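You operate a simulated robot arm through the tools that you are given. There is no shell and no other tool. Be economical: measure what you need, move in short steps, check, and stop when the job is done.

The job below is to be done with a simulated two-armed robot. You get a single attempt, and the scene is never put back.

Task
Fetch the red lamp from the top of the grey crates and set it on the green roll. Put the reflector from the top of the grey crates in the front rack of the black-rack bike. Put one of the hubs from the top of the long bench in the front rack of the silver-rack bike. Put one of the tubs from the high shelf on top of the flat pack on the top of the long bench. Fetch the short tube and set it on the top of the upper wooden cabinet. Put the grey carton that says "TUBE 24 in" from the slatted rack of the washer on the grey shelf of the washer and the grey carton marked "TUBE 20 in" on the small shelf beside the green bike. Fetch the blue block from the top of the steel table and set it on top of the carton on the top of the steel table. Any order will do. Set down upright: red lamp, hub, short tube, grey carton.

The check looks at the end state, three seconds after you hand in, the way a careful person would. Anything else that was tipped, shoved, dropped, spilled or broken makes it a failure.

Robot
Two 7-joint arms with two-finger parallel grippers on one trunk, on a base that drives. Base frame: it is fixed to the floor where the robot stands at the start and does not move with it; the origin is under the middle of the robot, x ahead of it, y to its left, z up; the surface under the hand at the start is at about z = 628. Lengths are in mm, angles in degrees, forces in N, time in s.
The left shoulder is at the start at [60, 189, 1053], the right one opposite. With the tool pointing down near the work surface each hand reaches from about 100 to 620 mm from the robot's upright axis, wherever it stands, measured 20 degrees to its own side. Places, roughly: blue block (9x6x4 cm) [3900, 3200, 900]; carton [3500, 3500, 1000]; flat pack [750, -1250, 1000]; front rack of the black-rack bike [-1900, 1900, 700]; front rack of the silver-rack bike [-1500, 2200, 700]; green roll [1750, -1250, 1000]; grey carton [3250, -1250, 1000]; grey shelf of the washer [4300, -1200, 900]; hub (6x6x10 cm) [900, -1300, 1000]; hub (6x6x7 cm) [900, -1200, 900]; red lamp (4x5x7 cm) [500, 100, 700]; reflector (6x2x6 cm) [600, 200, 700]; short tube (5x5x5 cm) [1500, -1200, 900]; small shelf beside the green bike (26x24 cm) [5640, -260, 1040]; top of the upper wooden cabinet [-800, 1200, 1500]; tub [750, -1250, 1750]. Payload 3.43 kg a hand.
The TCP of each hand is the grasp point between the finger pads, 30 mm short of the fingertips. In the tool frame z runs along the fingers and y along their closing line. Largest opening 94 mm; finger width 28, thickness 10; the body of the gripper, 50 by 96 mm, starts 55 mm behind the TCP.
Orientation is that of the tool frame in the base frame, as [roll, pitch, yaw] about the fixed x, y, z axes, in that order (R = Rz(yaw) Ry(pitch) Rx(roll)). With the fingers straight down and closing along the base's y, the tool's x points along the base's -x, its y along +y and its z along -z.

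Tools
- The arms move only by the tool drive_tool. It takes "left_targets", "right_targets" or both (then of equal length, played together; a hand with none holds still); each is a list that holds one entry, the list of rows, each a list of 7 numbers: the turn, a rotation vector about the tool's x, y, z in degrees, then the shift along the tool's x, y, z in mm, then the gripper command, from -1 (fully open) to 1 (shut), values between in proportion. In form: [[[wx, wy, wz, tx, ty, tz, hand], ...]]. A call has 1 to 10 rows; each row shifts and turns the commanded pose from where the row before left it, along the tool's axes as they then stand. A row lasts 0.2 s, in which the tool goes at most 50 mm and 8.6 degrees; a call with a longer step from one row to the next is refused whole, and so is a gripper value outside its range. Where a pose cannot be reached the arm comes as near as it can. A force on the tool above 40 N (or 10 N above the force at the start of the call, whichever is more), or a blocked arm, ends the call early, and 0.2 s more pass. Each finger travels about 153 mm/s and halts on what it meets, pressing with about 29 N; the grip force reading is that of the motor and also rises with nothing between the fingers. The clock runs only during rows and for 0.2 s after the last one: add rows that do not move to give the fingers time. It gives the time, the measured TCP pose, the force on the tool (base axes), the opening and the grip force at its end, in the units of the frame above (readings bear some noise), with the torque about the TCP (base axes, N m) and any sound that the robot's microphone picked up, and new pictures: "pictures" is both (left out), scene, wrist or none (wrist: the cameras of the hands that moved).
- Cameras (640 x 400 px; columns grow to the right, rows downward): "scene" is now at [11.1, 15, 1596.2]; the picture's right is [0.18, -0.98, 0.00], its down [-0.80, -0.14, -0.59] and it looks along [0.58, 0.11, -0.81] (base axes); focal length 269 px, centre (320, 200). "left" rides on the left gripper at [76, -14, -102] in its tool frame; the picture's right is [0.18, 0.98, 0.00], its down [-0.75, 0.14, -0.64] and it looks along [-0.63, 0.12, 0.77] (tool axes); focal length 243 px, centre (320, 200). "right" rides on the right gripper at [76, 14, -103] in its tool frame; the picture's right is [-0.18, 0.98, 0.00], its down [-0.75, -0.14, -0.64] and it looks along [-0.63, -0.12, 0.77] (tool axes); focal length 243 px, centre (320, 200). There is no depth. A picture from a camera that has moved, and an enlarged one, comes with that camera's place and axes in the base frame and with its lens.
- slide_trunk(by): slides the trunk up (or, below 0, down) by that many mm; the arms and the scene camera ride with it, the base frame stays. It gives what a move gives, with no picture.
- drive_base(legs): drives the robot by 1 to 6 legs, each [ahead, left, turn to the left] in mm, mm and degrees, along the robot's own axes; the way and the turn of a leg run together, so that a leg with both is an arc; at most 1500 mm and 180 degrees a leg. The arms and the cameras ride along, it lands a little off, and it stops where it bumps. It gives what a move gives, and a new picture of the scene camera.
- aim_head(pan, tilt): turns the head with the scene camera to pan (to the left, within 86 degrees either way) and tilt (down, from -29 to 69), counted from straight ahead of the robot. It gives what a move gives, and a new picture of the scene camera.
- close_up(camera, box): a new picture of the part [left, top, right, bottom] of that camera's present view, enlarged. It takes no simulated time.
- job_done(): hands the job in; it is judged then, once.

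Work in short steps. Places have to be worked out from the pictures, the camera data and where the tool is seen: move nearer, look again, correct. Check each grasp and each placing, and mend what went wrong. You have 483 turns and 360 pictures in all, those below and enlarged ones among them. Open the grippers and draw the arms clear of the work before you hand the job in, unless the task says otherwise; then end with one line.

The tools are called after "Request:" as name(argument=value, ...) on one line, values as JSON. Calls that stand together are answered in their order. drive_tool: Moves the arms, as the interface text tells. Its arguments: {"type":"object","properties":{"left_targets":{"type":"array","items":{"type":"array","items":{"type":"array","items":{"type":"number"}}}},"right_targets":{"type":"array","items":{"type":"array","items":{"type":"array","items":{"type":"number"}}}},"pictures":{"type":"string","enum":["both","scene","wrist","none"]}},"required":[]} The other tools are called the same way: slide_trunk (by) slides the trunk up or down; drive_base (legs) drives the base; aim_head (pan, tilt) turns the head that bears the scene camera; close_up (camera, box) takes an enlarged picture of a part of a camera's view; job_done () hands the job in.

At the start:

```text
time: 0.0
left_tcp_pos: [401.5, 390.1, 932.5]
left_ee_rot: [180.0, 0.0, 180.0]
left_ft_force: [0.2, -0.1, -0.3]
left_moment: [0.01, -0.02, -0.02]
left_width: 94.2
left_gripper_force: 0.0
right_tcp_pos: [348.4, -26.9, 923.0]
right_ee_rot: [180.0, 0.1, 179.9]
right_ft_force: [-0.2, 0.0, -1.0]
right_moment: [-0.01, -0.01, -0.01]
right_width: 94.3
right_gripper_force: 0.0
trunk travel left (down, up): [-725.0, 265.0]
robot x, y, heading: [0.8, 1.3, -0.1]
head pan, tilt: [10.3, 54.0]
```

scene: 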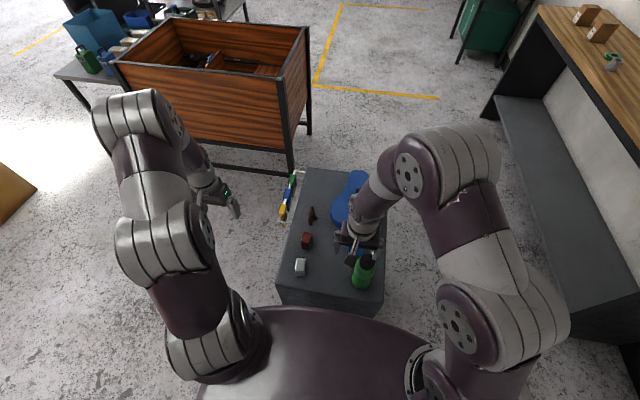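
right: 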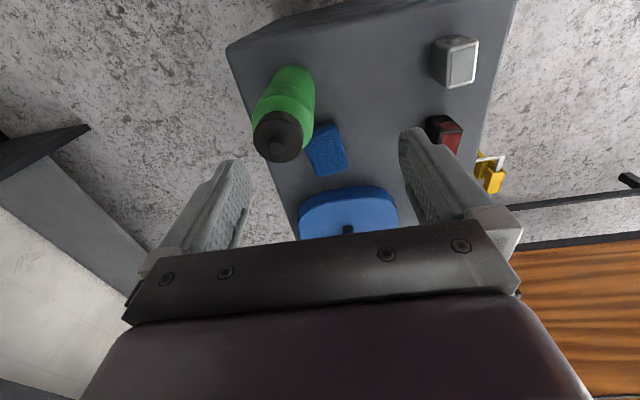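
left: 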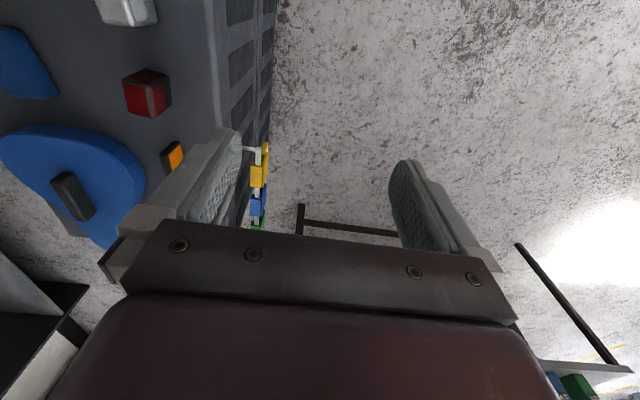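

I'll start by looking closely at the crate top, where the lamp and reflector stand.

Request:
close_up(camera="scene", box=[240, 150, 420, 320])

Request:
aim_head(pan=-60, tilt=25)

Request:
aim_head(pan=-10, tilt=15)

Request:
aim_head(pan=60, tilt=20)

```text
2.35 times, centred on (330, 235) of scene
camera zoom: at [11.1, 15.0, 1596.2], right [0.18, -0.98, 0.0], down [-0.8, -0.14, -0.59], along [0.58, 0.11, -0.81], focal length 632 px, centre (296, 118)
```

zoom: 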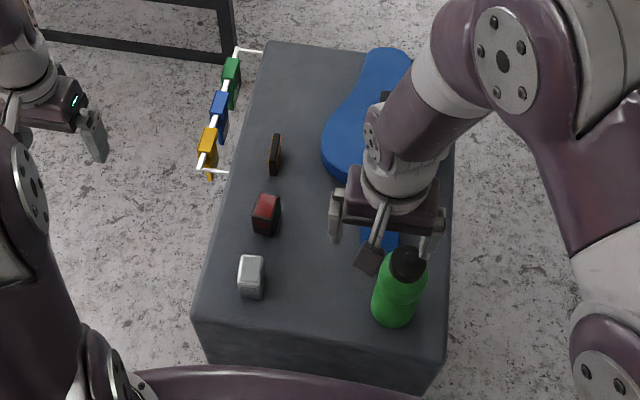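

```text
time: 1.4
left_tcp_pos: [401.4, 391.2, 932.9]
left_ee_rot: [-179.9, 0.0, -180.0]
left_ft_force: [0.1, 0.0, -0.2]
left_moment: [0.04, -0.01, 0.02]
left_width: 93.7
left_gripper_force: 0.0
right_tcp_pos: [348.4, -27.6, 923.5]
right_ee_rot: [179.9, 0.0, -180.0]
right_ft_force: [-0.7, 0.5, -0.1]
right_moment: [-0.01, 0.02, 0.02]
right_width: 93.9
right_gripper_force: 0.0
trunk travel left (down, up): [-725.0, 265.0]
robot x, y, heading: [-0.3, -2.3, 0.0]
head pan, tilt: [-60.0, 25.0]
camera scene: at [-14.7, -77.8, 1638.9], right [-0.87, -0.5, 0.0], down [-0.21, 0.37, -0.91], along [0.45, -0.78, -0.42], focal length 269 px, centre (320, 200)
```

scene: 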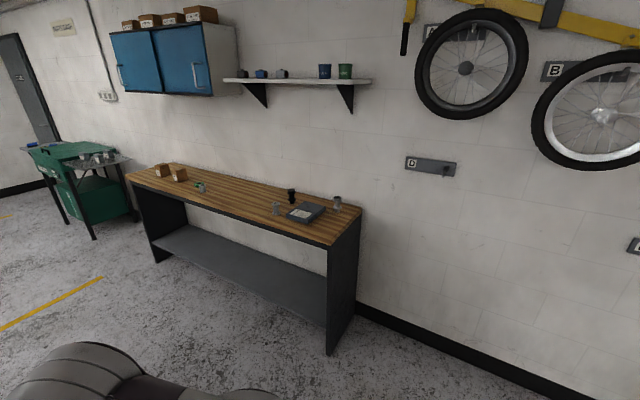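

```text
time: 2.6
left_tcp_pos: [400.5, 391.0, 933.6]
left_ee_rot: [-180.0, 0.0, -180.0]
left_ft_force: [0.4, -0.3, 0.1]
left_moment: [0.01, 0.03, 0.01]
left_width: 94.1
left_gripper_force: 0.0
right_tcp_pos: [347.6, -26.5, 923.5]
right_ee_rot: [-180.0, 0.1, -180.0]
right_ft_force: [0.4, 0.0, 0.2]
right_moment: [0.04, 0.03, 0.03]
right_width: 94.0
right_gripper_force: 0.0
trunk travel left (down, up): [-725.0, 265.0]
robot x, y, heading: [-2.2, 3.2, 0.2]
head pan, tilt: [-10.0, 15.0]
camera scene: at [31.1, -14.4, 1655.1], right [-0.17, -0.98, 0.0], down [-0.26, 0.05, -0.97], along [0.95, -0.17, -0.26], focal length 269 px, centre (320, 200)
```

scene: 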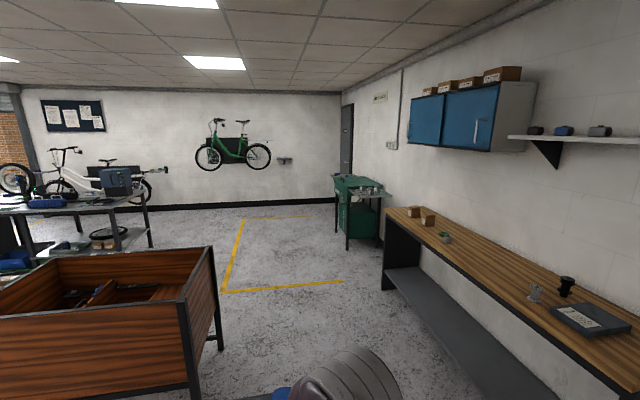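

```text
time: 4.0
left_tcp_pos: [400.3, 390.0, 933.6]
left_ee_rot: [-180.0, 0.0, -180.0]
left_ft_force: [-0.1, -0.6, -0.3]
left_moment: [-0.01, -0.02, 0.0]
left_width: 94.0
left_gripper_force: 0.1
right_tcp_pos: [348.6, -27.0, 923.7]
right_ee_rot: [179.9, 0.0, 180.0]
right_ft_force: [0.8, 0.3, 0.3]
right_moment: [-0.04, -0.01, 0.0]
right_width: 94.2
right_gripper_force: 0.0
trunk travel left (down, up): [-725.0, 265.0]
robot x, y, heading: [-2.1, 0.7, 0.0]
head pan, tilt: [60.0, 20.0]
camera scene: at [-14.2, 82.5, 1647.0], right [0.87, -0.5, 0.0], down [-0.17, -0.3, -0.94], along [0.47, 0.81, -0.34], focal length 269 px, centre (320, 200)
```

scene: 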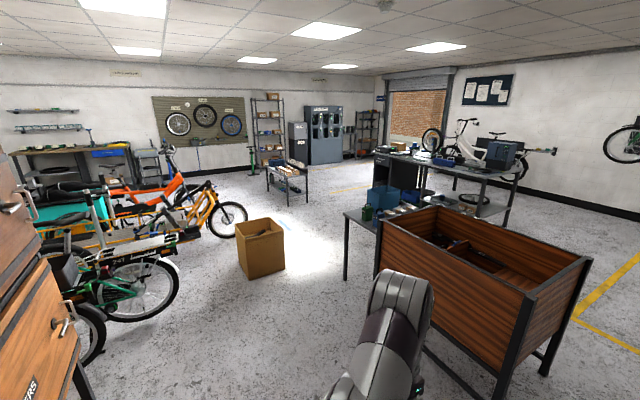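

The bench, washer and bikes are in view. I'll zoom in on the bench while the head points at it.

Request:
aim_head(pan=-55, tilt=20)

Request:
close_up(camera="scene", box=[130, 160, 450, 360])

Request:
close_up(camera="scene", box=[0, 100, 200, 225])

```text
time: 6.0
left_tcp_pos: [401.6, 391.4, 932.6]
left_ee_rot: [180.0, 0.0, -180.0]
left_ft_force: [0.0, -0.3, 0.0]
left_moment: [0.0, 0.0, -0.02]
left_width: 94.0
left_gripper_force: 0.0
right_tcp_pos: [348.7, -27.4, 922.7]
right_ee_rot: [179.9, -0.1, -180.0]
right_ft_force: [-0.4, 0.3, 0.1]
right_moment: [0.02, 0.0, -0.01]
right_width: 94.0
right_gripper_force: 0.1
trunk travel left (down, up): [-725.0, 265.0]
robot x, y, heading: [2.9, -3.6, 0.1]
head pan, tilt: [-55.0, 20.0]
camera scene: at [-7.4, -74.3, 1647.0], right [-0.82, -0.57, 0.0], down [-0.2, 0.28, -0.94], along [0.54, -0.77, -0.34], focal length 269 px, centre (320, 200)
```

scene: 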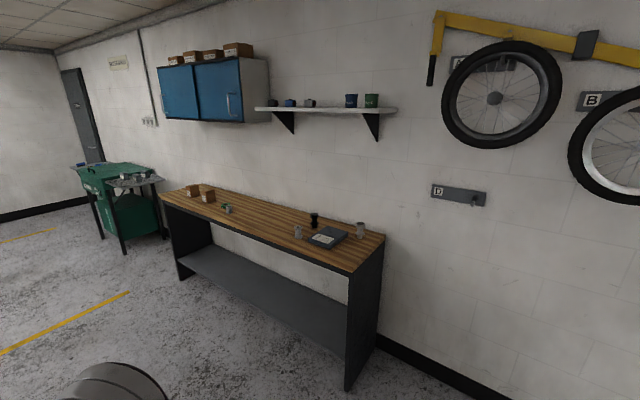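

```text
2.00 times, centred on (290, 260) of scene
camera zoom: at [-7.4, -74.3, 1647.0], right [-0.82, -0.57, 0.0], down [-0.2, 0.28, -0.94], along [0.54, -0.77, -0.34], focal length 537 px, centre (380, 80)
```

zoom: 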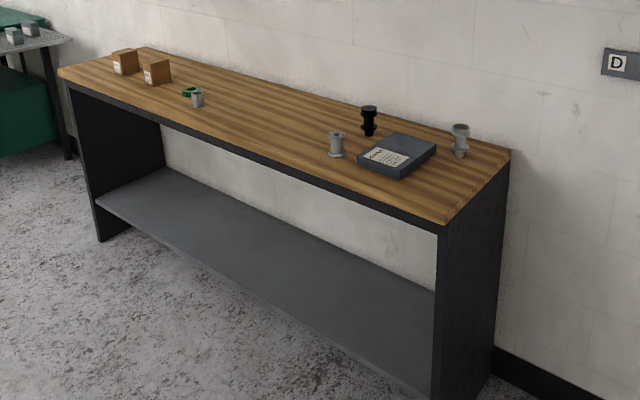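

```text
3.20 times, centred on (100, 162) of scene
camera zoom: at [-7.4, -74.3, 1647.0], right [-0.82, -0.57, 0.0], down [-0.2, 0.28, -0.94], along [0.54, -0.77, -0.34], focal length 859 px, centre (1024, 320)
```

zoom: 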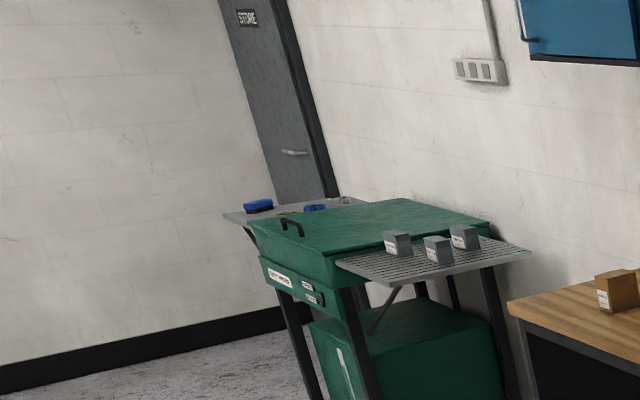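

The lamp looks to be near [475,156,660]. I'll move the left hand over it and look from the wrist.

Request:
drive_tool(left_targets=[[[0, 0, 0, -12, -39, 14, -1], [0, 0, 0, -12, -39, 14, -1], [0, 0, 0, -12, -39, 14, -1], [0, 0, 0, -12, -39, 14, -1], [0, 0, 0, -12, -39, 14, -1], [0, 0, 0, -12, -39, 14, -1], [0, 0, 0, 0, 0, 0, -1]]], pictures="wrist")

Request:
aim_head(pan=10, tilt=58)

```text
time: 7.5
left_tcp_pos: [474.5, 157.4, 849.0]
left_ee_rot: [180.0, 0.1, 180.0]
left_ft_force: [-0.9, 0.2, -0.2]
left_moment: [-0.04, -0.01, -0.02]
left_width: 94.2
left_gripper_force: 0.2
right_tcp_pos: [348.3, -25.8, 924.1]
right_ee_rot: [179.9, 0.1, 180.0]
right_ft_force: [0.5, 0.8, -0.6]
right_moment: [-0.02, -0.02, 0.02]
right_width: 94.0
right_gripper_force: 0.1
trunk travel left (down, up): [-725.0, 265.0]
robot x, y, heading: [-0.5, 1.6, 0.1]
head pan, tilt: [-55.0, 20.0]
camera left: at [397.2, 143.8, 951.0], right [-0.18, 0.98, 0.0], down [0.75, 0.14, 0.64], along [0.63, 0.12, -0.77], focal length 243 px, centre (320, 200)
```

left: 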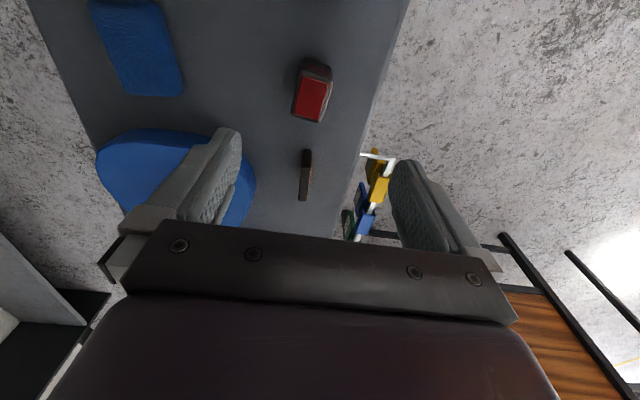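

```text
time: 8.9
left_tcp_pos: [473.9, 157.8, 848.9]
left_ee_rot: [-179.9, 0.0, -179.9]
left_ft_force: [0.3, 0.3, -0.4]
left_moment: [-0.02, 0.0, -0.03]
left_width: 94.1
left_gripper_force: 0.1
right_tcp_pos: [348.8, -26.9, 923.2]
right_ee_rot: [180.0, 0.0, 179.9]
right_ft_force: [-0.3, -0.1, 0.2]
right_moment: [0.01, 0.01, -0.01]
right_width: 93.9
right_gripper_force: 0.1
trunk travel left (down, up): [-725.0, 265.0]
robot x, y, heading: [-0.7, -1.8, -0.0]
head pan, tilt: [10.0, 58.0]
camera scene: at [7.1, 13.7, 1591.3], right [0.17, -0.98, 0.0], down [-0.84, -0.15, -0.53], along [0.52, 0.09, -0.85], focal length 269 px, centre (320, 200)
```

scene: 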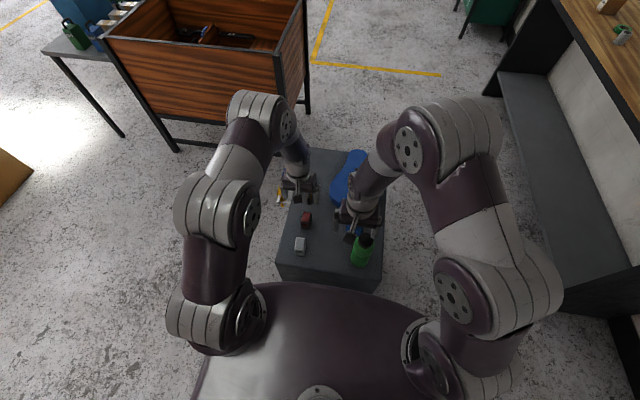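

Request:
close_up(camera="left", box=[240, 30, 400, 230])

```text
2.00 times, centred on (320, 130) of left
camera zoom: at [397.4, 143.6, 951.2], right [-0.18, 0.98, 0.0], down [0.75, 0.14, 0.64], along [0.63, 0.12, -0.77], focal length 485 px, centre (320, 340)
```

zoom: 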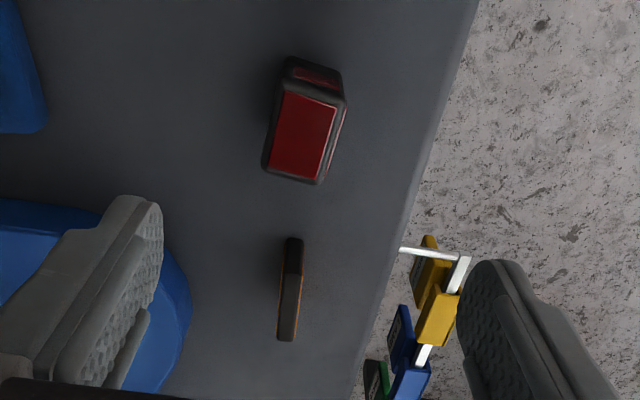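

The lamp stands upright, 70 high, at about [476,151], turned about -8°. I'll turn, go down to z=670 and close.

Request:
drive_tool(left_targets=[[[0, 0, 8, -3, -6, 0, -1], [0, 0, 0, 0, 0, 45, -1], [0, 0, 0, 0, 0, 45, -1], [0, 0, 0, 0, 0, 45, -1], [0, 0, 0, 0, 0, 44, -1], [0, 0, 0, 0, 0, 0, -1]]], pictures="wrist")

```text
time: 10.3
left_tcp_pos: [473.9, 150.9, 670.8]
left_ee_rot: [179.9, -0.1, 172.1]
left_ft_force: [0.1, 0.4, 0.8]
left_moment: [-0.01, -0.03, 0.01]
left_width: 94.0
left_gripper_force: 0.0
right_tcp_pos: [347.8, -27.4, 923.6]
right_ee_rot: [-180.0, 0.0, -180.0]
right_ft_force: [0.4, 0.8, -0.3]
right_moment: [0.0, -0.01, 0.03]
right_width: 94.2
right_gripper_force: 0.1
trunk travel left (down, up): [-725.0, 265.0]
robot x, y, heading: [1.7, -4.3, -0.0]
head pan, tilt: [10.0, 58.0]
camera left: at [398.0, 147.0, 772.4], right [-0.05, 1.0, 0.0], down [0.77, 0.03, 0.64], along [0.64, 0.03, -0.77], focal length 243 px, centre (320, 200)
```

left: 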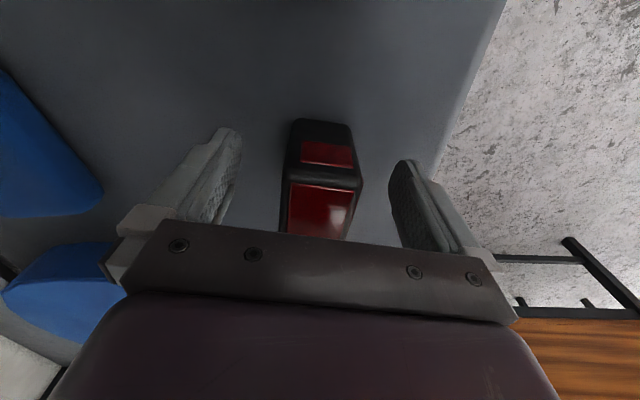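

Centred between the fingers, so I'll close and lift.

Request:
drive_tool(left_targets=[[[0, 0, 2, 0, 0, 0, -0.3], [0, 0, 0, 0, 0, 0, 1], [0, 0, 0, 0, 0, 0, 1], [0, 0, 0, 0, 0, 0, 1], [0, 0, 0, 0, 0, -45, 1], [0, 0, 0, 0, 0, -45, 1], [0, 0, 0, 0, 0, -45, 1], [0, 0, 0, 0, 0, -45, 1]]], pictures="wrist")

```text
time: 12.1
left_tcp_pos: [474.6, 150.8, 850.6]
left_ee_rot: [-180.0, 0.0, 170.1]
left_ft_force: [0.3, -1.2, 0.0]
left_moment: [0.0, 0.0, 0.0]
left_width: 0.2
left_gripper_force: 29.4
right_tcp_pos: [346.7, -26.8, 923.6]
right_ee_rot: [179.9, 0.0, -179.9]
right_ft_force: [-0.7, 0.1, 0.3]
right_moment: [0.04, -0.03, 0.02]
right_width: 94.1
right_gripper_force: 0.0
trunk travel left (down, up): [-725.0, 265.0]
robot x, y, heading: [1.1, 1.1, -0.2]
head pan, tilt: [10.0, 58.0]
camera left: at [396.5, 150.1, 952.2], right [-0.01, 1.0, 0.0], down [0.77, 0.01, 0.64], along [0.64, 0.01, -0.77], focal length 243 px, centre (320, 200)
```

left: 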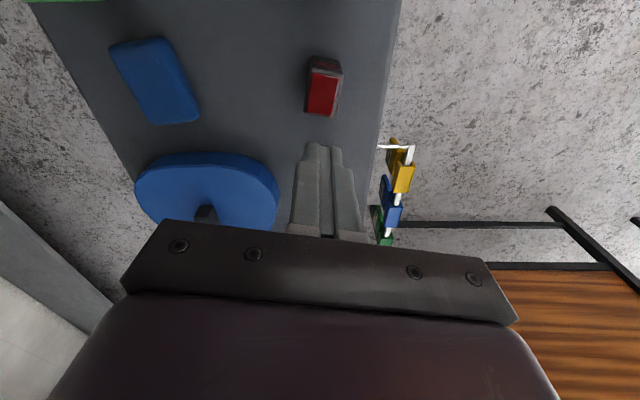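

The grip came up empty. I'll look closer to see where the lamp really is relative to the hand.

Request:
close_up(camera="left", box=[240, 30, 400, 130])

Request:
close_up(camera="scene", box=[260, 160, 400, 290])

```text
4.00 times, centred on (320, 80) of left
camera zoom: at [396.5, 150.1, 952.2], right [-0.01, 1.0, 0.0], down [0.77, 0.01, 0.64], along [0.64, 0.01, -0.77], focal length 970 px, centre (320, 680)
```

zoom: 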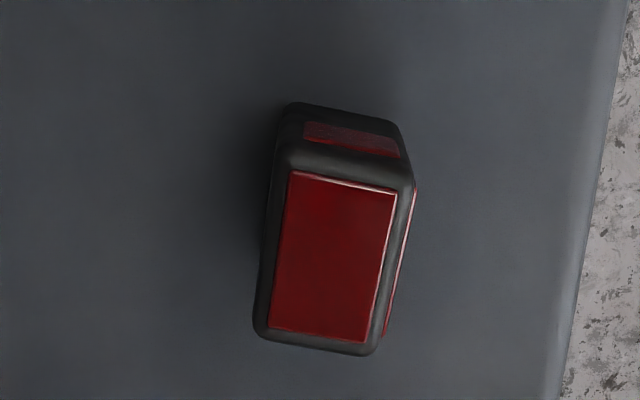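

```text
3.08 times, centred on (330, 225) of scene
camera zoom: at [5.6, 13.5, 1591.2], right [0.17, -0.98, 0.0], down [-0.83, -0.15, -0.53], along [0.52, 0.09, -0.85], focal length 826 px, centre (289, 123)
```

zoom: 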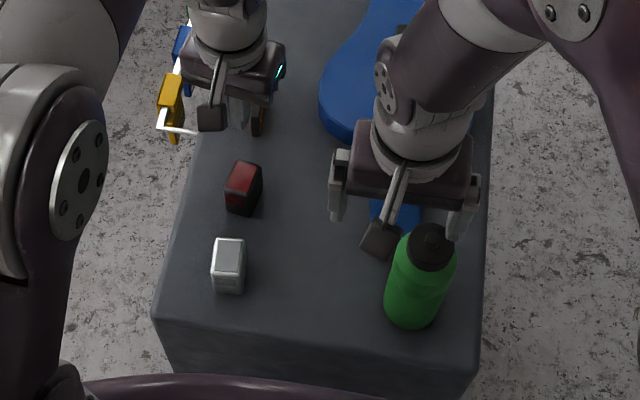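

The lamp hardly moved, possibly slipped. I'll go down again, centred at [471,154], close and check the width before lifting.

Request:
drive_tool(left_targets=[[[0, 0, 0, 0, 0, 0, 0], [0, 0, 0, 2, 4, 0, -1], [0, 0, 0, 0, 0, 45, -1], [0, 0, 0, 0, 0, 45, -1], [0, 0, 0, 0, 0, 45, -1], [0, 0, 0, 0, 0, 48, -1], [0, 0, 0, 0, 0, 0, 0.2], [0, 0, 0, 0, 0, 0, 0.2], [0, 0, 0, 0, 0, 0, 0.2]]], pictures="wrist")

```text
time: 14.1
left_tcp_pos: [474.5, 153.9, 665.3]
left_ee_rot: [180.0, 0.0, 170.0]
left_ft_force: [0.6, -0.4, 0.7]
left_moment: [0.01, -0.05, -0.01]
left_width: 39.9
left_gripper_force: 28.8
right_tcp_pos: [348.5, -26.7, 923.6]
right_ee_rot: [-180.0, -0.1, 180.0]
right_ft_force: [-0.1, -0.6, 0.0]
right_moment: [0.02, 0.03, 0.0]
right_width: 94.0
right_gripper_force: 0.0
trunk travel left (down, up): [-725.0, 265.0]
robot x, y, heading: [0.6, 0.8, 0.3]
head pan, tilt: [10.0, 58.0]
camera left: at [396.7, 154.6, 767.7], right [-0.01, 1.0, 0.0], down [0.77, 0.01, 0.64], along [0.64, 0.01, -0.77], focal length 243 px, centre (320, 200)
```

left: 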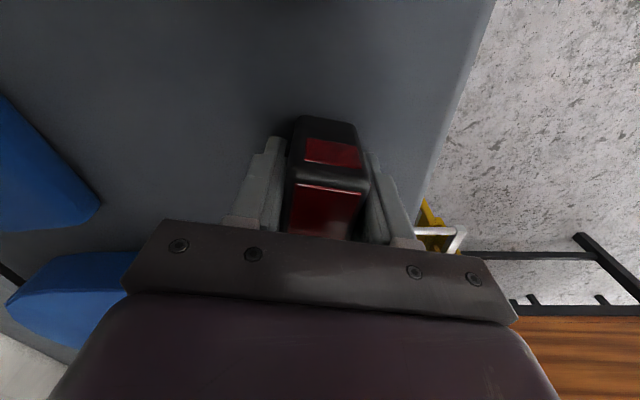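

It's held at 39.9 mm. I'll lift gently.

Request:
drive_tool(left_targets=[[[0, 0, 0, 0, 0, 0, 1], [0, 0, 0, 0, 0, 0, 1], [0, 0, 0, 0, 0, -5, 1], [0, 0, 0, 0, 0, -10, 1], [0, 0, 0, 0, 0, -10, 1]]], pictures="wrist")

```text
time: 15.3
left_tcp_pos: [475.9, 155.6, 692.1]
left_ee_rot: [180.0, 0.0, 170.0]
left_ft_force: [0.6, 0.6, -0.5]
left_moment: [0.02, 0.01, 0.03]
left_width: 40.0
left_gripper_force: 28.8
right_tcp_pos: [348.2, -26.5, 923.5]
right_ee_rot: [179.9, 0.0, -180.0]
right_ft_force: [0.1, -0.1, -0.6]
right_moment: [0.01, -0.01, 0.04]
right_width: 93.9
right_gripper_force: 0.0
trunk travel left (down, up): [-725.0, 265.0]
robot x, y, heading: [2.4, 3.1, -0.0]
head pan, tilt: [10.0, 58.0]
camera left: at [397.1, 154.5, 793.7], right [-0.01, 1.0, 0.0], down [0.77, 0.01, 0.64], along [0.64, 0.01, -0.77], focal length 243 px, centre (320, 200)
```

left: 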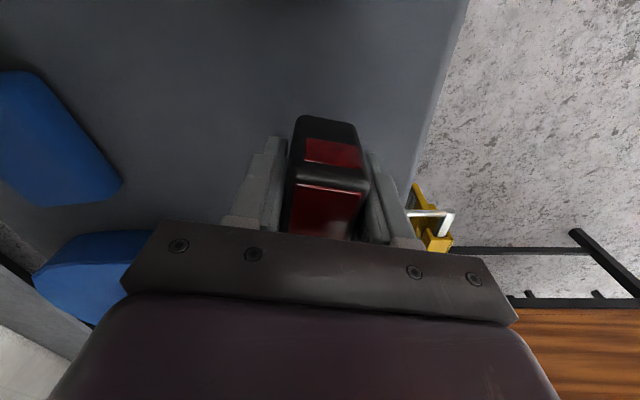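

Held. I'll raise it further at a gentle pace.

Request:
drive_tool(left_targets=[[[0, 0, 0, 0, 0, -15, 1], [0, 0, 0, 0, 0, -20, 1], [0, 0, 0, 0, 0, -25, 1], [0, 0, 0, 0, 0, -30, 1], [0, 0, 0, 0, 0, -30, 1], [0, 0, 0, 0, 0, -30, 1], [0, 0, 0, 0, 0, -30, 1], [0, 0, 0, 0, 0, -30, 1], [0, 0, 0, 0, 0, -20, 1], [0, 0, 0, 0, 0, -10, 1]]], pictures="wrist")

```text
time: 17.5
left_tcp_pos: [474.0, 156.5, 932.1]
left_ee_rot: [-180.0, 0.0, 170.0]
left_ft_force: [-0.1, 0.0, 0.0]
left_moment: [-0.01, -0.02, 0.01]
left_width: 39.7
left_gripper_force: 28.4
right_tcp_pos: [347.6, -27.1, 923.8]
right_ee_rot: [-179.9, 0.1, -180.0]
right_ft_force: [0.2, -0.3, -0.1]
right_moment: [-0.01, -0.01, -0.01]
right_width: 93.9
right_gripper_force: 0.0
trunk travel left (down, up): [-725.0, 265.0]
robot x, y, heading: [0.9, 2.5, -0.1]
head pan, tilt: [10.0, 58.0]
camera left: at [396.9, 155.2, 1034.1], right [-0.01, 1.0, 0.0], down [0.77, 0.01, 0.64], along [0.64, 0.01, -0.77], focal length 243 px, centre (320, 200)
```

left: 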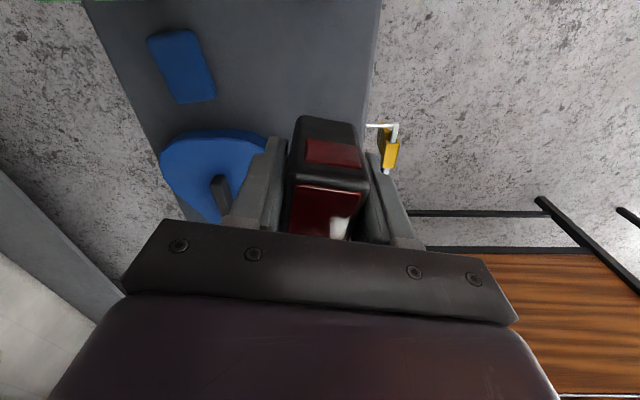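

The lamp is secure. I'll raise the trunk for clearance, then drive round to face the long bench near the green roll.

Request:
slide_trunk(by=200)

Request:
drive_base(legs=[[-60, 0, 0], [0, 0, -90], [450, 0, 0], [0, 1480, 0]])

Request:
aim_head(pan=0, tilt=45)

```text
time: 19.7
left_tcp_pos: [474.8, 155.3, 1132.0]
left_ee_rot: [-179.9, 0.0, 169.9]
left_ft_force: [0.3, -0.4, -0.5]
left_moment: [0.01, 0.03, -0.02]
left_width: 39.8
left_gripper_force: 29.2
right_tcp_pos: [347.8, -26.5, 1123.1]
right_ee_rot: [180.0, 0.0, -179.9]
right_ft_force: [0.8, 0.0, -0.9]
right_moment: [-0.04, 0.0, -0.01]
right_width: 94.2
right_gripper_force: 0.0
trunk travel left (down, up): [-925.0, 65.0]
robot x, y, heading: [1.8, -2.0, 0.0]
head pan, tilt: [10.0, 58.0]
```

```text
time: 33.7
left_tcp_pos: [1562.0, -938.1, 1133.0]
left_ee_rot: [-180.0, 0.1, 79.1]
left_ft_force: [0.0, 0.0, -1.1]
left_moment: [0.0, 0.0, 0.0]
left_width: 39.8
left_gripper_force: 29.3
right_tcp_pos: [1381.2, -808.4, 1123.8]
right_ee_rot: [-180.0, 0.1, 89.1]
right_ft_force: [0.9, 1.1, 0.1]
right_moment: [0.02, 0.0, 0.0]
right_width: 93.7
right_gripper_force: 0.0
trunk travel left (down, up): [-925.0, 65.0]
robot x, y, heading: [1413.2, -466.6, -90.8]
head pan, tilt: [10.0, 58.0]
camera scene: at [1424.3, -467.1, 1791.2], right [-0.99, -0.16, 0.0], down [-0.13, 0.84, -0.53], along [0.08, -0.52, -0.85], focal length 269 px, centre (320, 200)
```

scene: 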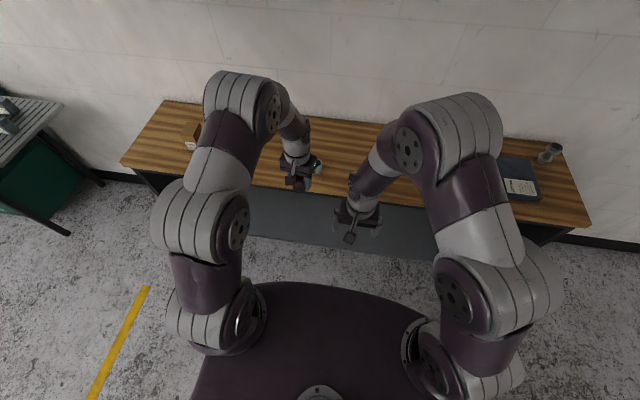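

```text
time: 34.5
left_tcp_pos: [1563.1, -937.0, 1132.0]
left_ee_rot: [-179.9, -0.1, 79.1]
left_ft_force: [0.0, 0.7, -0.7]
left_moment: [0.02, 0.04, -0.03]
left_width: 39.7
left_gripper_force: 29.0
right_tcp_pos: [1381.3, -809.4, 1124.3]
right_ee_rot: [179.9, 0.0, 89.1]
right_ft_force: [0.6, -0.6, 0.2]
right_moment: [-0.02, -0.02, -0.01]
right_width: 94.1
right_gripper_force: 0.0
trunk travel left (down, up): [-925.0, 65.0]
robot x, y, heading: [1414.0, -461.4, -91.1]
head pan, tilt: [0.0, 45.0]
camera scene: at [1413.1, -480.4, 1808.3], right [-1.0, 0.01, 0.0], down [0.01, 0.71, -0.71], along [-0.01, -0.71, -0.71], focal length 269 px, centre (320, 200)
```

scene: 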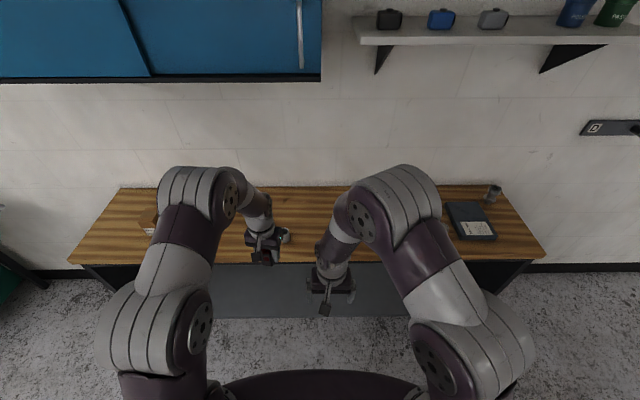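

The bench front edge is at y≈-1044. I'll move closer and a bit left, then look with the left wrist.

Request:
drive_base(legs=[[190, 110, 1]])

Request:
drive_tool(left_targets=[[[0, 0, 0, 0, 0, 0, 1]]], pictures="wrist")

```text
time: 36.1
left_tcp_pos: [1677.9, -1125.7, 1132.7]
left_ee_rot: [179.9, 0.2, 80.2]
left_ft_force: [-0.3, 0.2, -0.9]
left_moment: [0.02, -0.03, -0.01]
left_width: 39.9
left_gripper_force: 29.1
right_tcp_pos: [1496.1, -998.6, 1123.3]
right_ee_rot: [180.0, 0.2, 90.2]
right_ft_force: [0.4, 0.1, 0.2]
right_moment: [0.01, -0.01, 0.02]
right_width: 94.0
right_gripper_force: 0.0
trunk travel left (down, up): [-925.0, 65.0]
robot x, y, heading: [1524.6, -652.0, -89.7]
head pan, tilt: [0.0, 45.0]
camera scene: at [1519.7, -669.4, 1808.4], right [-1.0, 0.0, 0.0], down [0.0, 0.71, -0.71], along [0.0, -0.71, -0.71], focal length 269 px, centre (320, 200)
```

scene: 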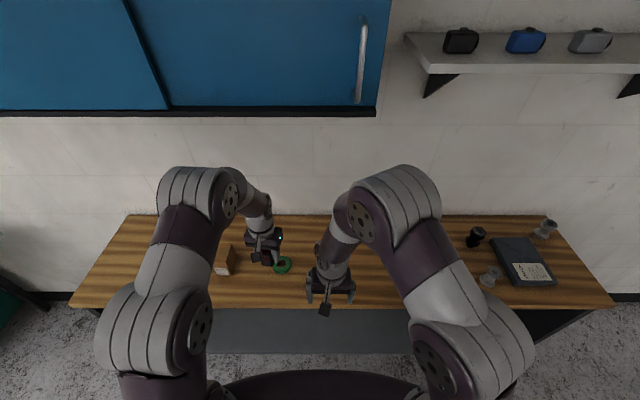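

```text
time: 36.5
left_tcp_pos: [1678.0, -1124.8, 1132.7]
left_ee_rot: [179.9, 0.0, 80.2]
left_ft_force: [0.1, 0.0, -0.1]
left_moment: [-0.01, 0.02, 0.02]
left_width: 39.9
left_gripper_force: 28.7
right_tcp_pos: [1495.7, -999.9, 1124.1]
right_ee_rot: [-180.0, 0.0, 90.2]
right_ft_force: [-0.7, 0.6, 0.0]
right_moment: [0.03, -0.01, -0.01]
right_width: 94.0
right_gripper_force: 0.0
trunk travel left (down, up): [-925.0, 65.0]
robot x, y, heading: [1522.0, -649.7, -89.8]
head pan, tilt: [0.0, 45.0]
camera left: at [1677.2, -1047.4, 1234.3], right [1.0, 0.01, 0.0], down [0.01, -0.77, 0.64], along [0.01, -0.64, -0.77], focal length 243 px, centre (320, 200)
```

left: 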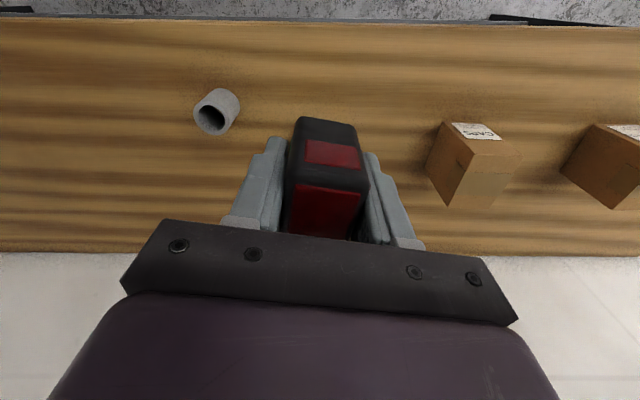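

The roll is at about [1661,-1221] by the scene view, hidden in the wrist view behind the lamp. I'll shift the hand left so I can see it.

Request:
drive_tool(left_targets=[[[0, 0, 0, 0, 20, 0, 1], [0, 0, 0, -10, 30, 0, 1], [0, 0, 0, -20, 30, 0, 1], [0, 0, 0, -10, 10, 0, 1], [0, 0, 0, 0, 0, 0, 1]]], pictures="both")

```text
time: 37.8
left_tcp_pos: [1759.9, -1180.9, 1130.7]
left_ee_rot: [-180.0, 0.0, 80.2]
left_ft_force: [0.3, 0.1, -0.6]
left_moment: [0.01, -0.01, 0.01]
left_width: 39.9
left_gripper_force: 28.7
right_tcp_pos: [1496.2, -999.7, 1123.3]
right_ee_rot: [180.0, 0.0, 90.3]
right_ft_force: [-0.7, -0.1, -1.1]
right_moment: [-0.01, 0.0, 0.02]
right_width: 94.1
right_gripper_force: 0.0
trunk travel left (down, up): [-925.0, 65.0]
robot x, y, heading: [1520.5, -653.0, -89.7]
head pan, tilt: [0.0, 45.0]
camera scene: at [1520.7, -671.1, 1808.4], right [-1.0, 0.0, 0.0], down [0.0, 0.71, -0.71], along [0.0, -0.71, -0.71], focal length 269 px, centre (320, 200)
camera left: at [1759.4, -1102.5, 1233.6], right [1.0, 0.01, 0.0], down [0.01, -0.77, 0.64], along [0.01, -0.64, -0.77], focal length 243 px, centre (320, 200)
```

scene: 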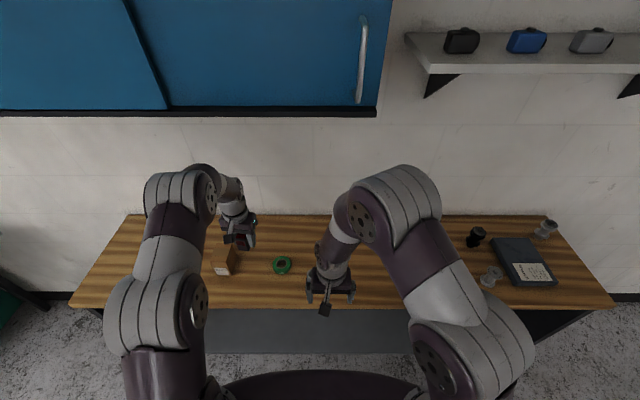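
left: 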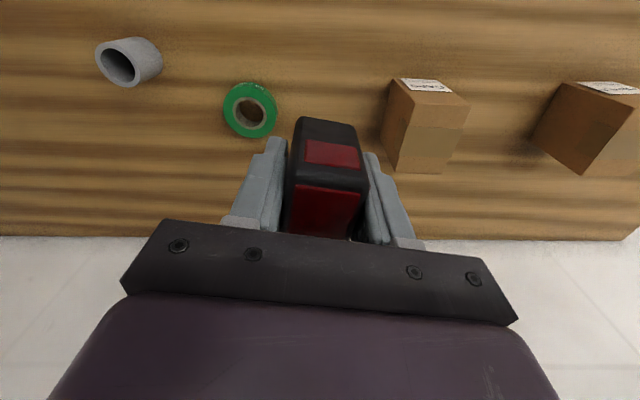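

Request:
close_up(camera="left", box=[80, 20, 290, 150])

```text
3.05 times, centred on (185, 85) of left
camera zoom: at [1759.4, -1102.5, 1233.6], right [1.0, 0.01, 0.0], down [0.01, -0.77, 0.64], along [0.01, -0.64, -0.77], focal length 739 px, centre (731, 550)
```

zoom: 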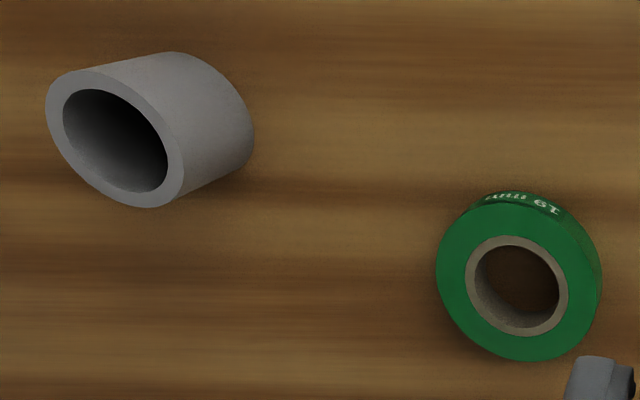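

The roll top is centred near [1670,-1218], about 19 mm thick. I'll move the lamp above it and partly down.

Request:
drive_tool(left_targets=[[[0, 0, 0, -12, -18, 0, 1], [0, 0, 0, -18, -27, 0, 1], [0, 0, 0, -16, -25, 0, 1], [0, 0, 0, -8, -12, 10, 1], [0, 0, 0, 0, 0, 25, 1], [0, 0, 0, 0, 0, 30, 1], [0, 0, 0, 0, 0, 30, 1], [0, 0, 0, 0, 0, 25, 1], [0, 0, 0, 0, 0, 15, 1], [0, 0, 0, 0, 0, 0, 1]]], pictures="both")

```text
time: 40.0
left_tcp_pos: [1670.7, -1221.0, 997.8]
left_ee_rot: [180.0, 0.0, 80.2]
left_ft_force: [-0.4, -0.4, -1.0]
left_moment: [0.02, 0.0, 0.0]
left_width: 40.0
left_gripper_force: 28.7
right_tcp_pos: [1495.6, -1000.2, 1124.7]
right_ee_rot: [-179.9, 0.0, 90.2]
right_ft_force: [-0.2, -0.4, 0.4]
right_moment: [-0.01, 0.0, 0.01]
right_width: 94.1
right_gripper_force: 0.0
trunk travel left (down, up): [-925.0, 65.0]
robot x, y, heading: [1523.5, -651.9, -89.9]
head pan, tilt: [0.0, 45.0]
camera scene: at [1521.0, -671.8, 1808.3], right [-1.0, 0.0, 0.0], down [0.0, 0.71, -0.71], along [0.0, -0.71, -0.71], focal length 269 px, centre (320, 200)
camera left: at [1669.6, -1142.6, 1098.6], right [1.0, 0.01, 0.0], down [0.01, -0.77, 0.64], along [0.01, -0.64, -0.77], focal length 243 px, centre (320, 200)
```

scene: 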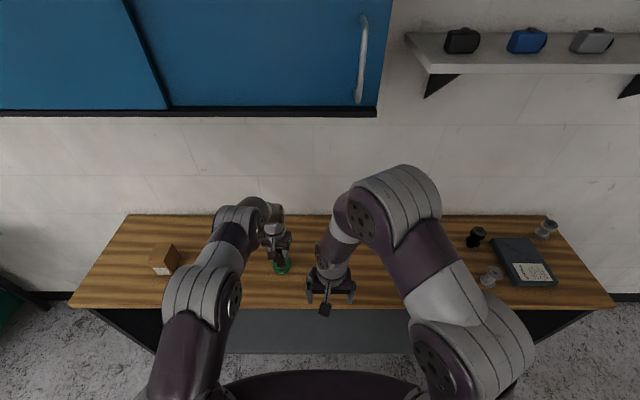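
left: 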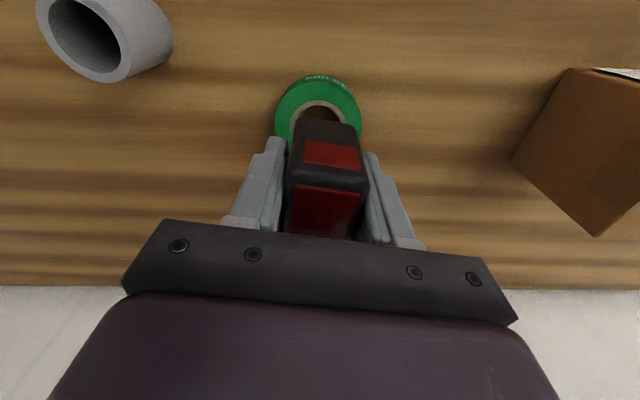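

Aligned over the roll. I'll lower 30 mm, then creep down.

Request:
drive_tool(left_targets=[[[0, 0, 0, 0, 0, 12, 1], [0, 0, 0, 0, 0, 12, 1], [0, 0, 0, 0, 0, 8, 1], [0, 0, 0, 0, 0, 3, 1], [0, 0, 0, 0, 0, 0, 1]]], pictures="wrist")

```text
time: 41.1
left_tcp_pos: [1670.9, -1220.3, 960.9]
left_ee_rot: [180.0, 0.0, 80.3]
left_ft_force: [-0.6, 0.5, -0.8]
left_moment: [0.02, 0.01, 0.01]
left_width: 40.0
left_gripper_force: 29.0
right_tcp_pos: [1495.9, -999.3, 1123.7]
right_ee_rot: [180.0, 0.0, 90.2]
right_ft_force: [-0.2, -0.5, 0.6]
right_moment: [0.03, -0.03, 0.03]
right_width: 94.1
right_gripper_force: 0.1
trunk travel left (down, up): [-925.0, 65.0]
robot x, y, heading: [1523.2, -652.2, -89.7]
head pan, tilt: [0.0, 45.0]
camera left: at [1669.9, -1142.0, 1063.6], right [1.0, 0.01, 0.0], down [0.01, -0.77, 0.64], along [0.01, -0.64, -0.77], focal length 243 px, centre (320, 200)
```

left: 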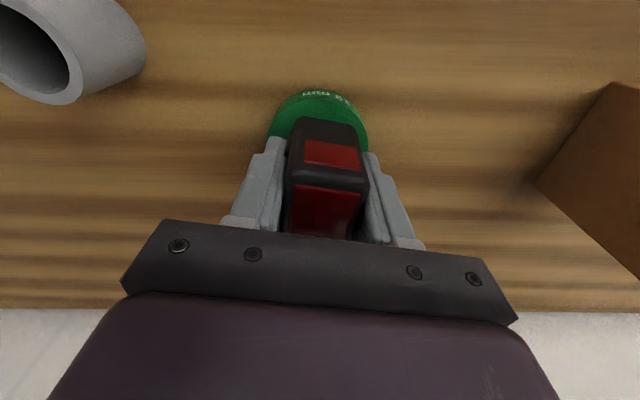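

Request:
drive_tool(left_targets=[[[0, 0, 0, 0, 0, 2, 1], [0, 0, 0, 0, 0, 2, 1], [0, 0, 0, 0, 0, 0, 1]]], pictures="none")

Request:
drive_tool(left_targets=[[[0, 0, 0, 0, 0, 2, 1], [0, 0, 0, 0, 0, 0, 1]]], pictures="wrist")

```text
time: 42.0
left_tcp_pos: [1670.5, -1219.1, 957.2]
left_ee_rot: [180.0, 0.1, 80.2]
left_ft_force: [-0.8, -0.7, -0.7]
left_moment: [-0.01, 0.0, 0.0]
left_width: 40.0
left_gripper_force: 29.4
right_tcp_pos: [1496.0, -1000.1, 1123.5]
right_ee_rot: [179.9, 0.0, 90.1]
right_ft_force: [0.2, 0.2, -0.1]
right_moment: [-0.02, 0.04, -0.01]
right_width: 94.3
right_gripper_force: 0.1
trunk travel left (down, up): [-925.0, 65.0]
robot x, y, heading: [1524.4, -648.2, -89.7]
head pan, tilt: [0.0, 45.0]
```

```text
time: 42.5
left_tcp_pos: [1671.5, -1220.4, 955.8]
left_ee_rot: [-180.0, 0.0, 80.3]
left_ft_force: [0.4, -0.4, 2.5]
left_moment: [0.01, -0.02, -0.02]
left_width: 39.9
left_gripper_force: 29.0
right_tcp_pos: [1495.4, -1000.4, 1123.8]
right_ee_rot: [-179.9, 0.0, 90.2]
right_ft_force: [0.1, -0.4, -0.4]
right_moment: [0.0, 0.01, 0.01]
right_width: 94.0
right_gripper_force: 0.1
trunk travel left (down, up): [-925.0, 65.0]
robot x, y, heading: [1519.9, -652.1, -89.7]
head pan, tilt: [0.0, 45.0]
camera left: at [1669.9, -1141.9, 1058.1], right [1.0, 0.01, 0.0], down [0.01, -0.77, 0.64], along [0.01, -0.64, -0.77], focal length 243 px, centre (320, 200)
```

left: 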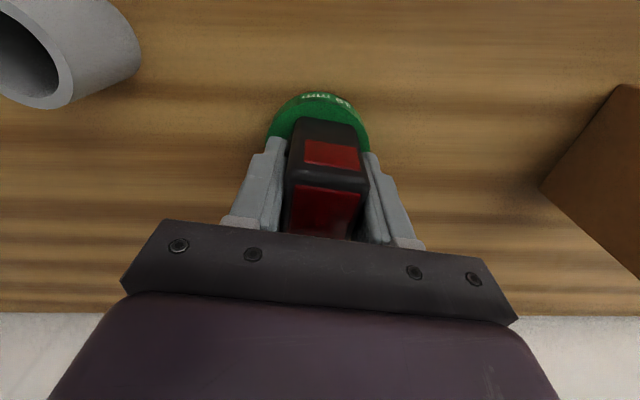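

Contact felt (2.5 N). I'll open gradually and rise.

Request:
drive_tool(left_targets=[[[0, 0, 0, 0, 0, 0, 0.1], [0, 0, 0, 0, 0, 0, -0.1], [0, 0, 0, 0, 0, 0, -0.5], [0, 0, 0, 0, 0, 0, -0.5], [0, 0, 0, 0, 0, -20, -0.5], [0, 0, 0, 0, 0, -40, -0.5], [0, 0, 0, 0, 0, -45, -0.5], [0, 0, 0, 0, 0, -45, -0.5]]], pictures="wrist")

```text
time: 44.4
left_tcp_pos: [1669.8, -1219.7, 1106.2]
left_ee_rot: [180.0, 0.0, 80.2]
left_ft_force: [0.5, 0.0, 0.6]
left_moment: [-0.01, -0.04, -0.01]
left_width: 70.3
left_gripper_force: 0.1
right_tcp_pos: [1495.2, -1000.7, 1122.7]
right_ee_rot: [180.0, 0.0, 90.2]
right_ft_force: [0.0, 0.1, 0.2]
right_moment: [-0.01, 0.0, 0.0]
right_width: 94.0
right_gripper_force: 0.0
trunk travel left (down, up): [-925.0, 65.0]
robot x, y, heading: [1524.2, -651.0, -90.1]
head pan, tilt: [0.0, 45.0]
camera left: at [1668.9, -1141.4, 1208.1], right [1.0, 0.01, 0.0], down [0.01, -0.77, 0.64], along [0.01, -0.64, -0.77], focal length 243 px, centre (320, 200)
```

left: 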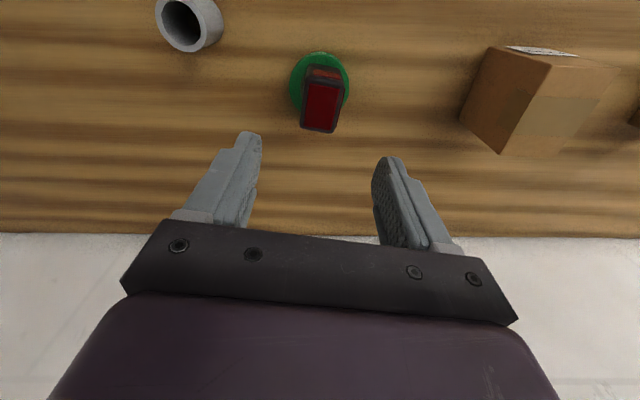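

The lamp stands upright on the roll. Next the short tube, upright at about [1551,-1159], top z≈950. I'll move the right hand aside and the left over the tube.

Request:
drive_tool(left_targets=[[[0, 0, 0, 0, 0, 0, -1], [0, 0, 0, 0, 0, 0, -1], [0, 0, 0, 13, -42, 0, -1], [0, 0, 0, 13, -43, 0, -1], [0, 0, 0, 14, -43, 0, -1], [0, 0, 0, 0, 0, 40, -1], [0, 0, 0, 0, 0, 40, -1], [0, 0, 0, 0, 0, 0, -1]]], right_targets=[[[0, 0, 0, 0, -40, 0, -1], [0, 0, 0, 0, -40, 0, -1], [0, 0, 0, 0, -40, 0, -1], [0, 0, 0, 0, 0, 0, -1], [0, 0, 0, 0, 0, 0, -1], [0, 0, 0, 0, 0, 0, -1], [0, 0, 0, 0, 0, 0, -1], [0, 0, 0, 0, 0, 0, -1]]], pictures="both")

```text
time: 46.1
left_tcp_pos: [1550.4, -1158.3, 1027.0]
left_ee_rot: [-180.0, 0.0, 80.3]
left_ft_force: [-0.1, -0.2, 0.5]
left_moment: [0.01, -0.02, 0.01]
left_width: 94.1
left_gripper_force: 0.2
right_tcp_pos: [1374.6, -998.2, 1123.4]
right_ee_rot: [-180.0, 0.0, 90.2]
right_ft_force: [0.2, 0.1, -0.5]
right_moment: [0.0, 0.03, 0.01]
right_width: 94.0
right_gripper_force: 0.1
trunk travel left (down, up): [-925.0, 65.0]
robot x, y, heading: [1523.4, -653.1, -89.3]
head pan, tilt: [0.0, 45.0]
camera scene: at [1520.6, -670.4, 1808.4], right [-1.0, 0.0, 0.0], down [0.0, 0.71, -0.71], along [0.0, -0.71, -0.71], focal length 269 px, centre (320, 200)
camera right: at [1391.1, -923.5, 1225.7], right [0.98, -0.18, 0.0], down [-0.14, -0.75, 0.64], along [-0.12, -0.63, -0.77], focal length 243 px, centre (320, 200)
camera left: at [1549.7, -1080.1, 1128.3], right [1.0, 0.01, 0.0], down [0.01, -0.77, 0.64], along [0.01, -0.64, -0.77], focal length 243 px, centre (320, 200)
```

scene: 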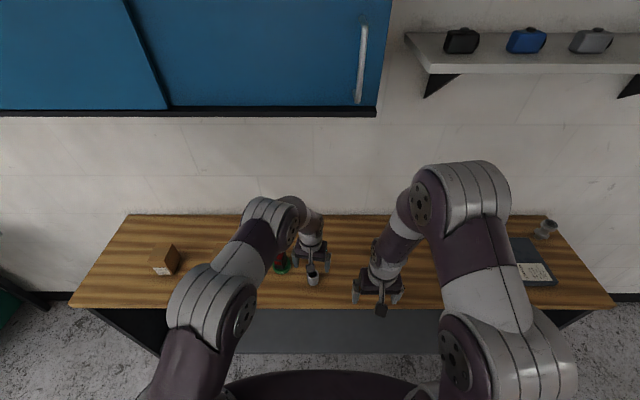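
right: 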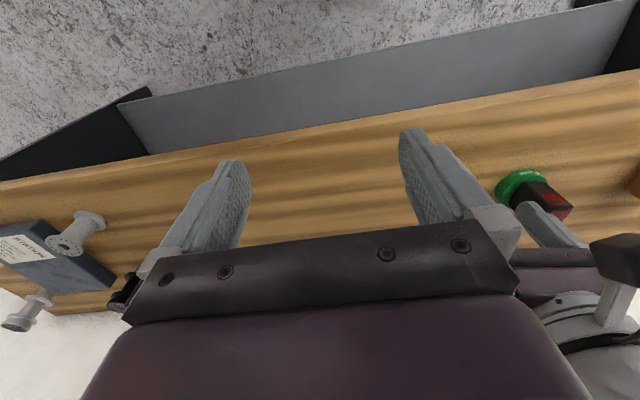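
left: 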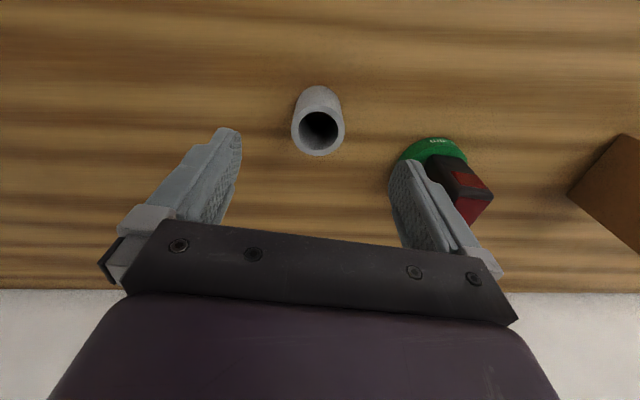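

Tube centred. I'll go down to z=932 and close.

Request:
drive_tool(left_targets=[[[0, 0, 0, 0, 0, 35, -1], [0, 0, 0, 0, 0, 35, -1], [0, 0, 0, 0, 0, 25, -1], [0, 0, 0, 0, 0, 0, -1], [0, 0, 0, 0, 0, 0, 0.1], [0, 0, 0, 0, 0, 0, 0.3], [0, 0, 0, 0, 0, 0, 0.3], [0, 0, 0, 0, 0, 0, 1], [0, 0, 0, 0, 0, 0, 1]]], pictures="wrist")

```text
time: 48.1
left_tcp_pos: [1551.6, -1159.4, 932.1]
left_ee_rot: [180.0, 0.0, 80.2]
left_ft_force: [-0.3, -0.1, 0.3]
left_moment: [0.0, 0.03, 0.0]
left_width: 42.3
left_gripper_force: 29.1
right_tcp_pos: [1376.3, -999.9, 1122.9]
right_ee_rot: [-180.0, 0.0, 90.2]
right_ft_force: [0.8, -0.5, -0.1]
right_moment: [0.0, 0.03, 0.02]
right_width: 93.8
right_gripper_force: 0.0
trunk travel left (down, up): [-925.0, 65.0]
robot x, y, heading: [1521.4, -651.9, -90.1]
head pan, tilt: [0.0, 45.0]
camera left: at [1550.1, -1081.2, 1033.0], right [1.0, 0.01, 0.0], down [0.01, -0.77, 0.64], along [0.01, -0.64, -0.77], focal length 243 px, centre (320, 200)
```

left: 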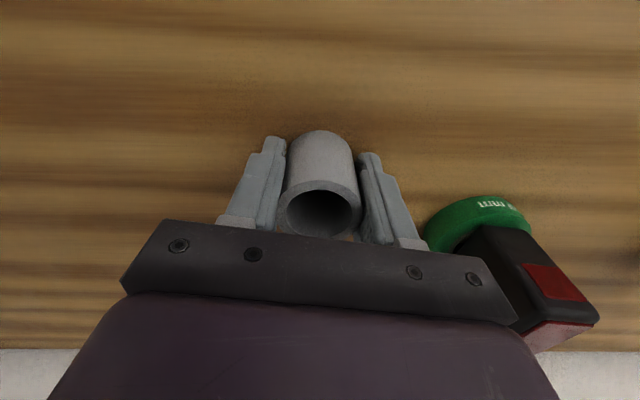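

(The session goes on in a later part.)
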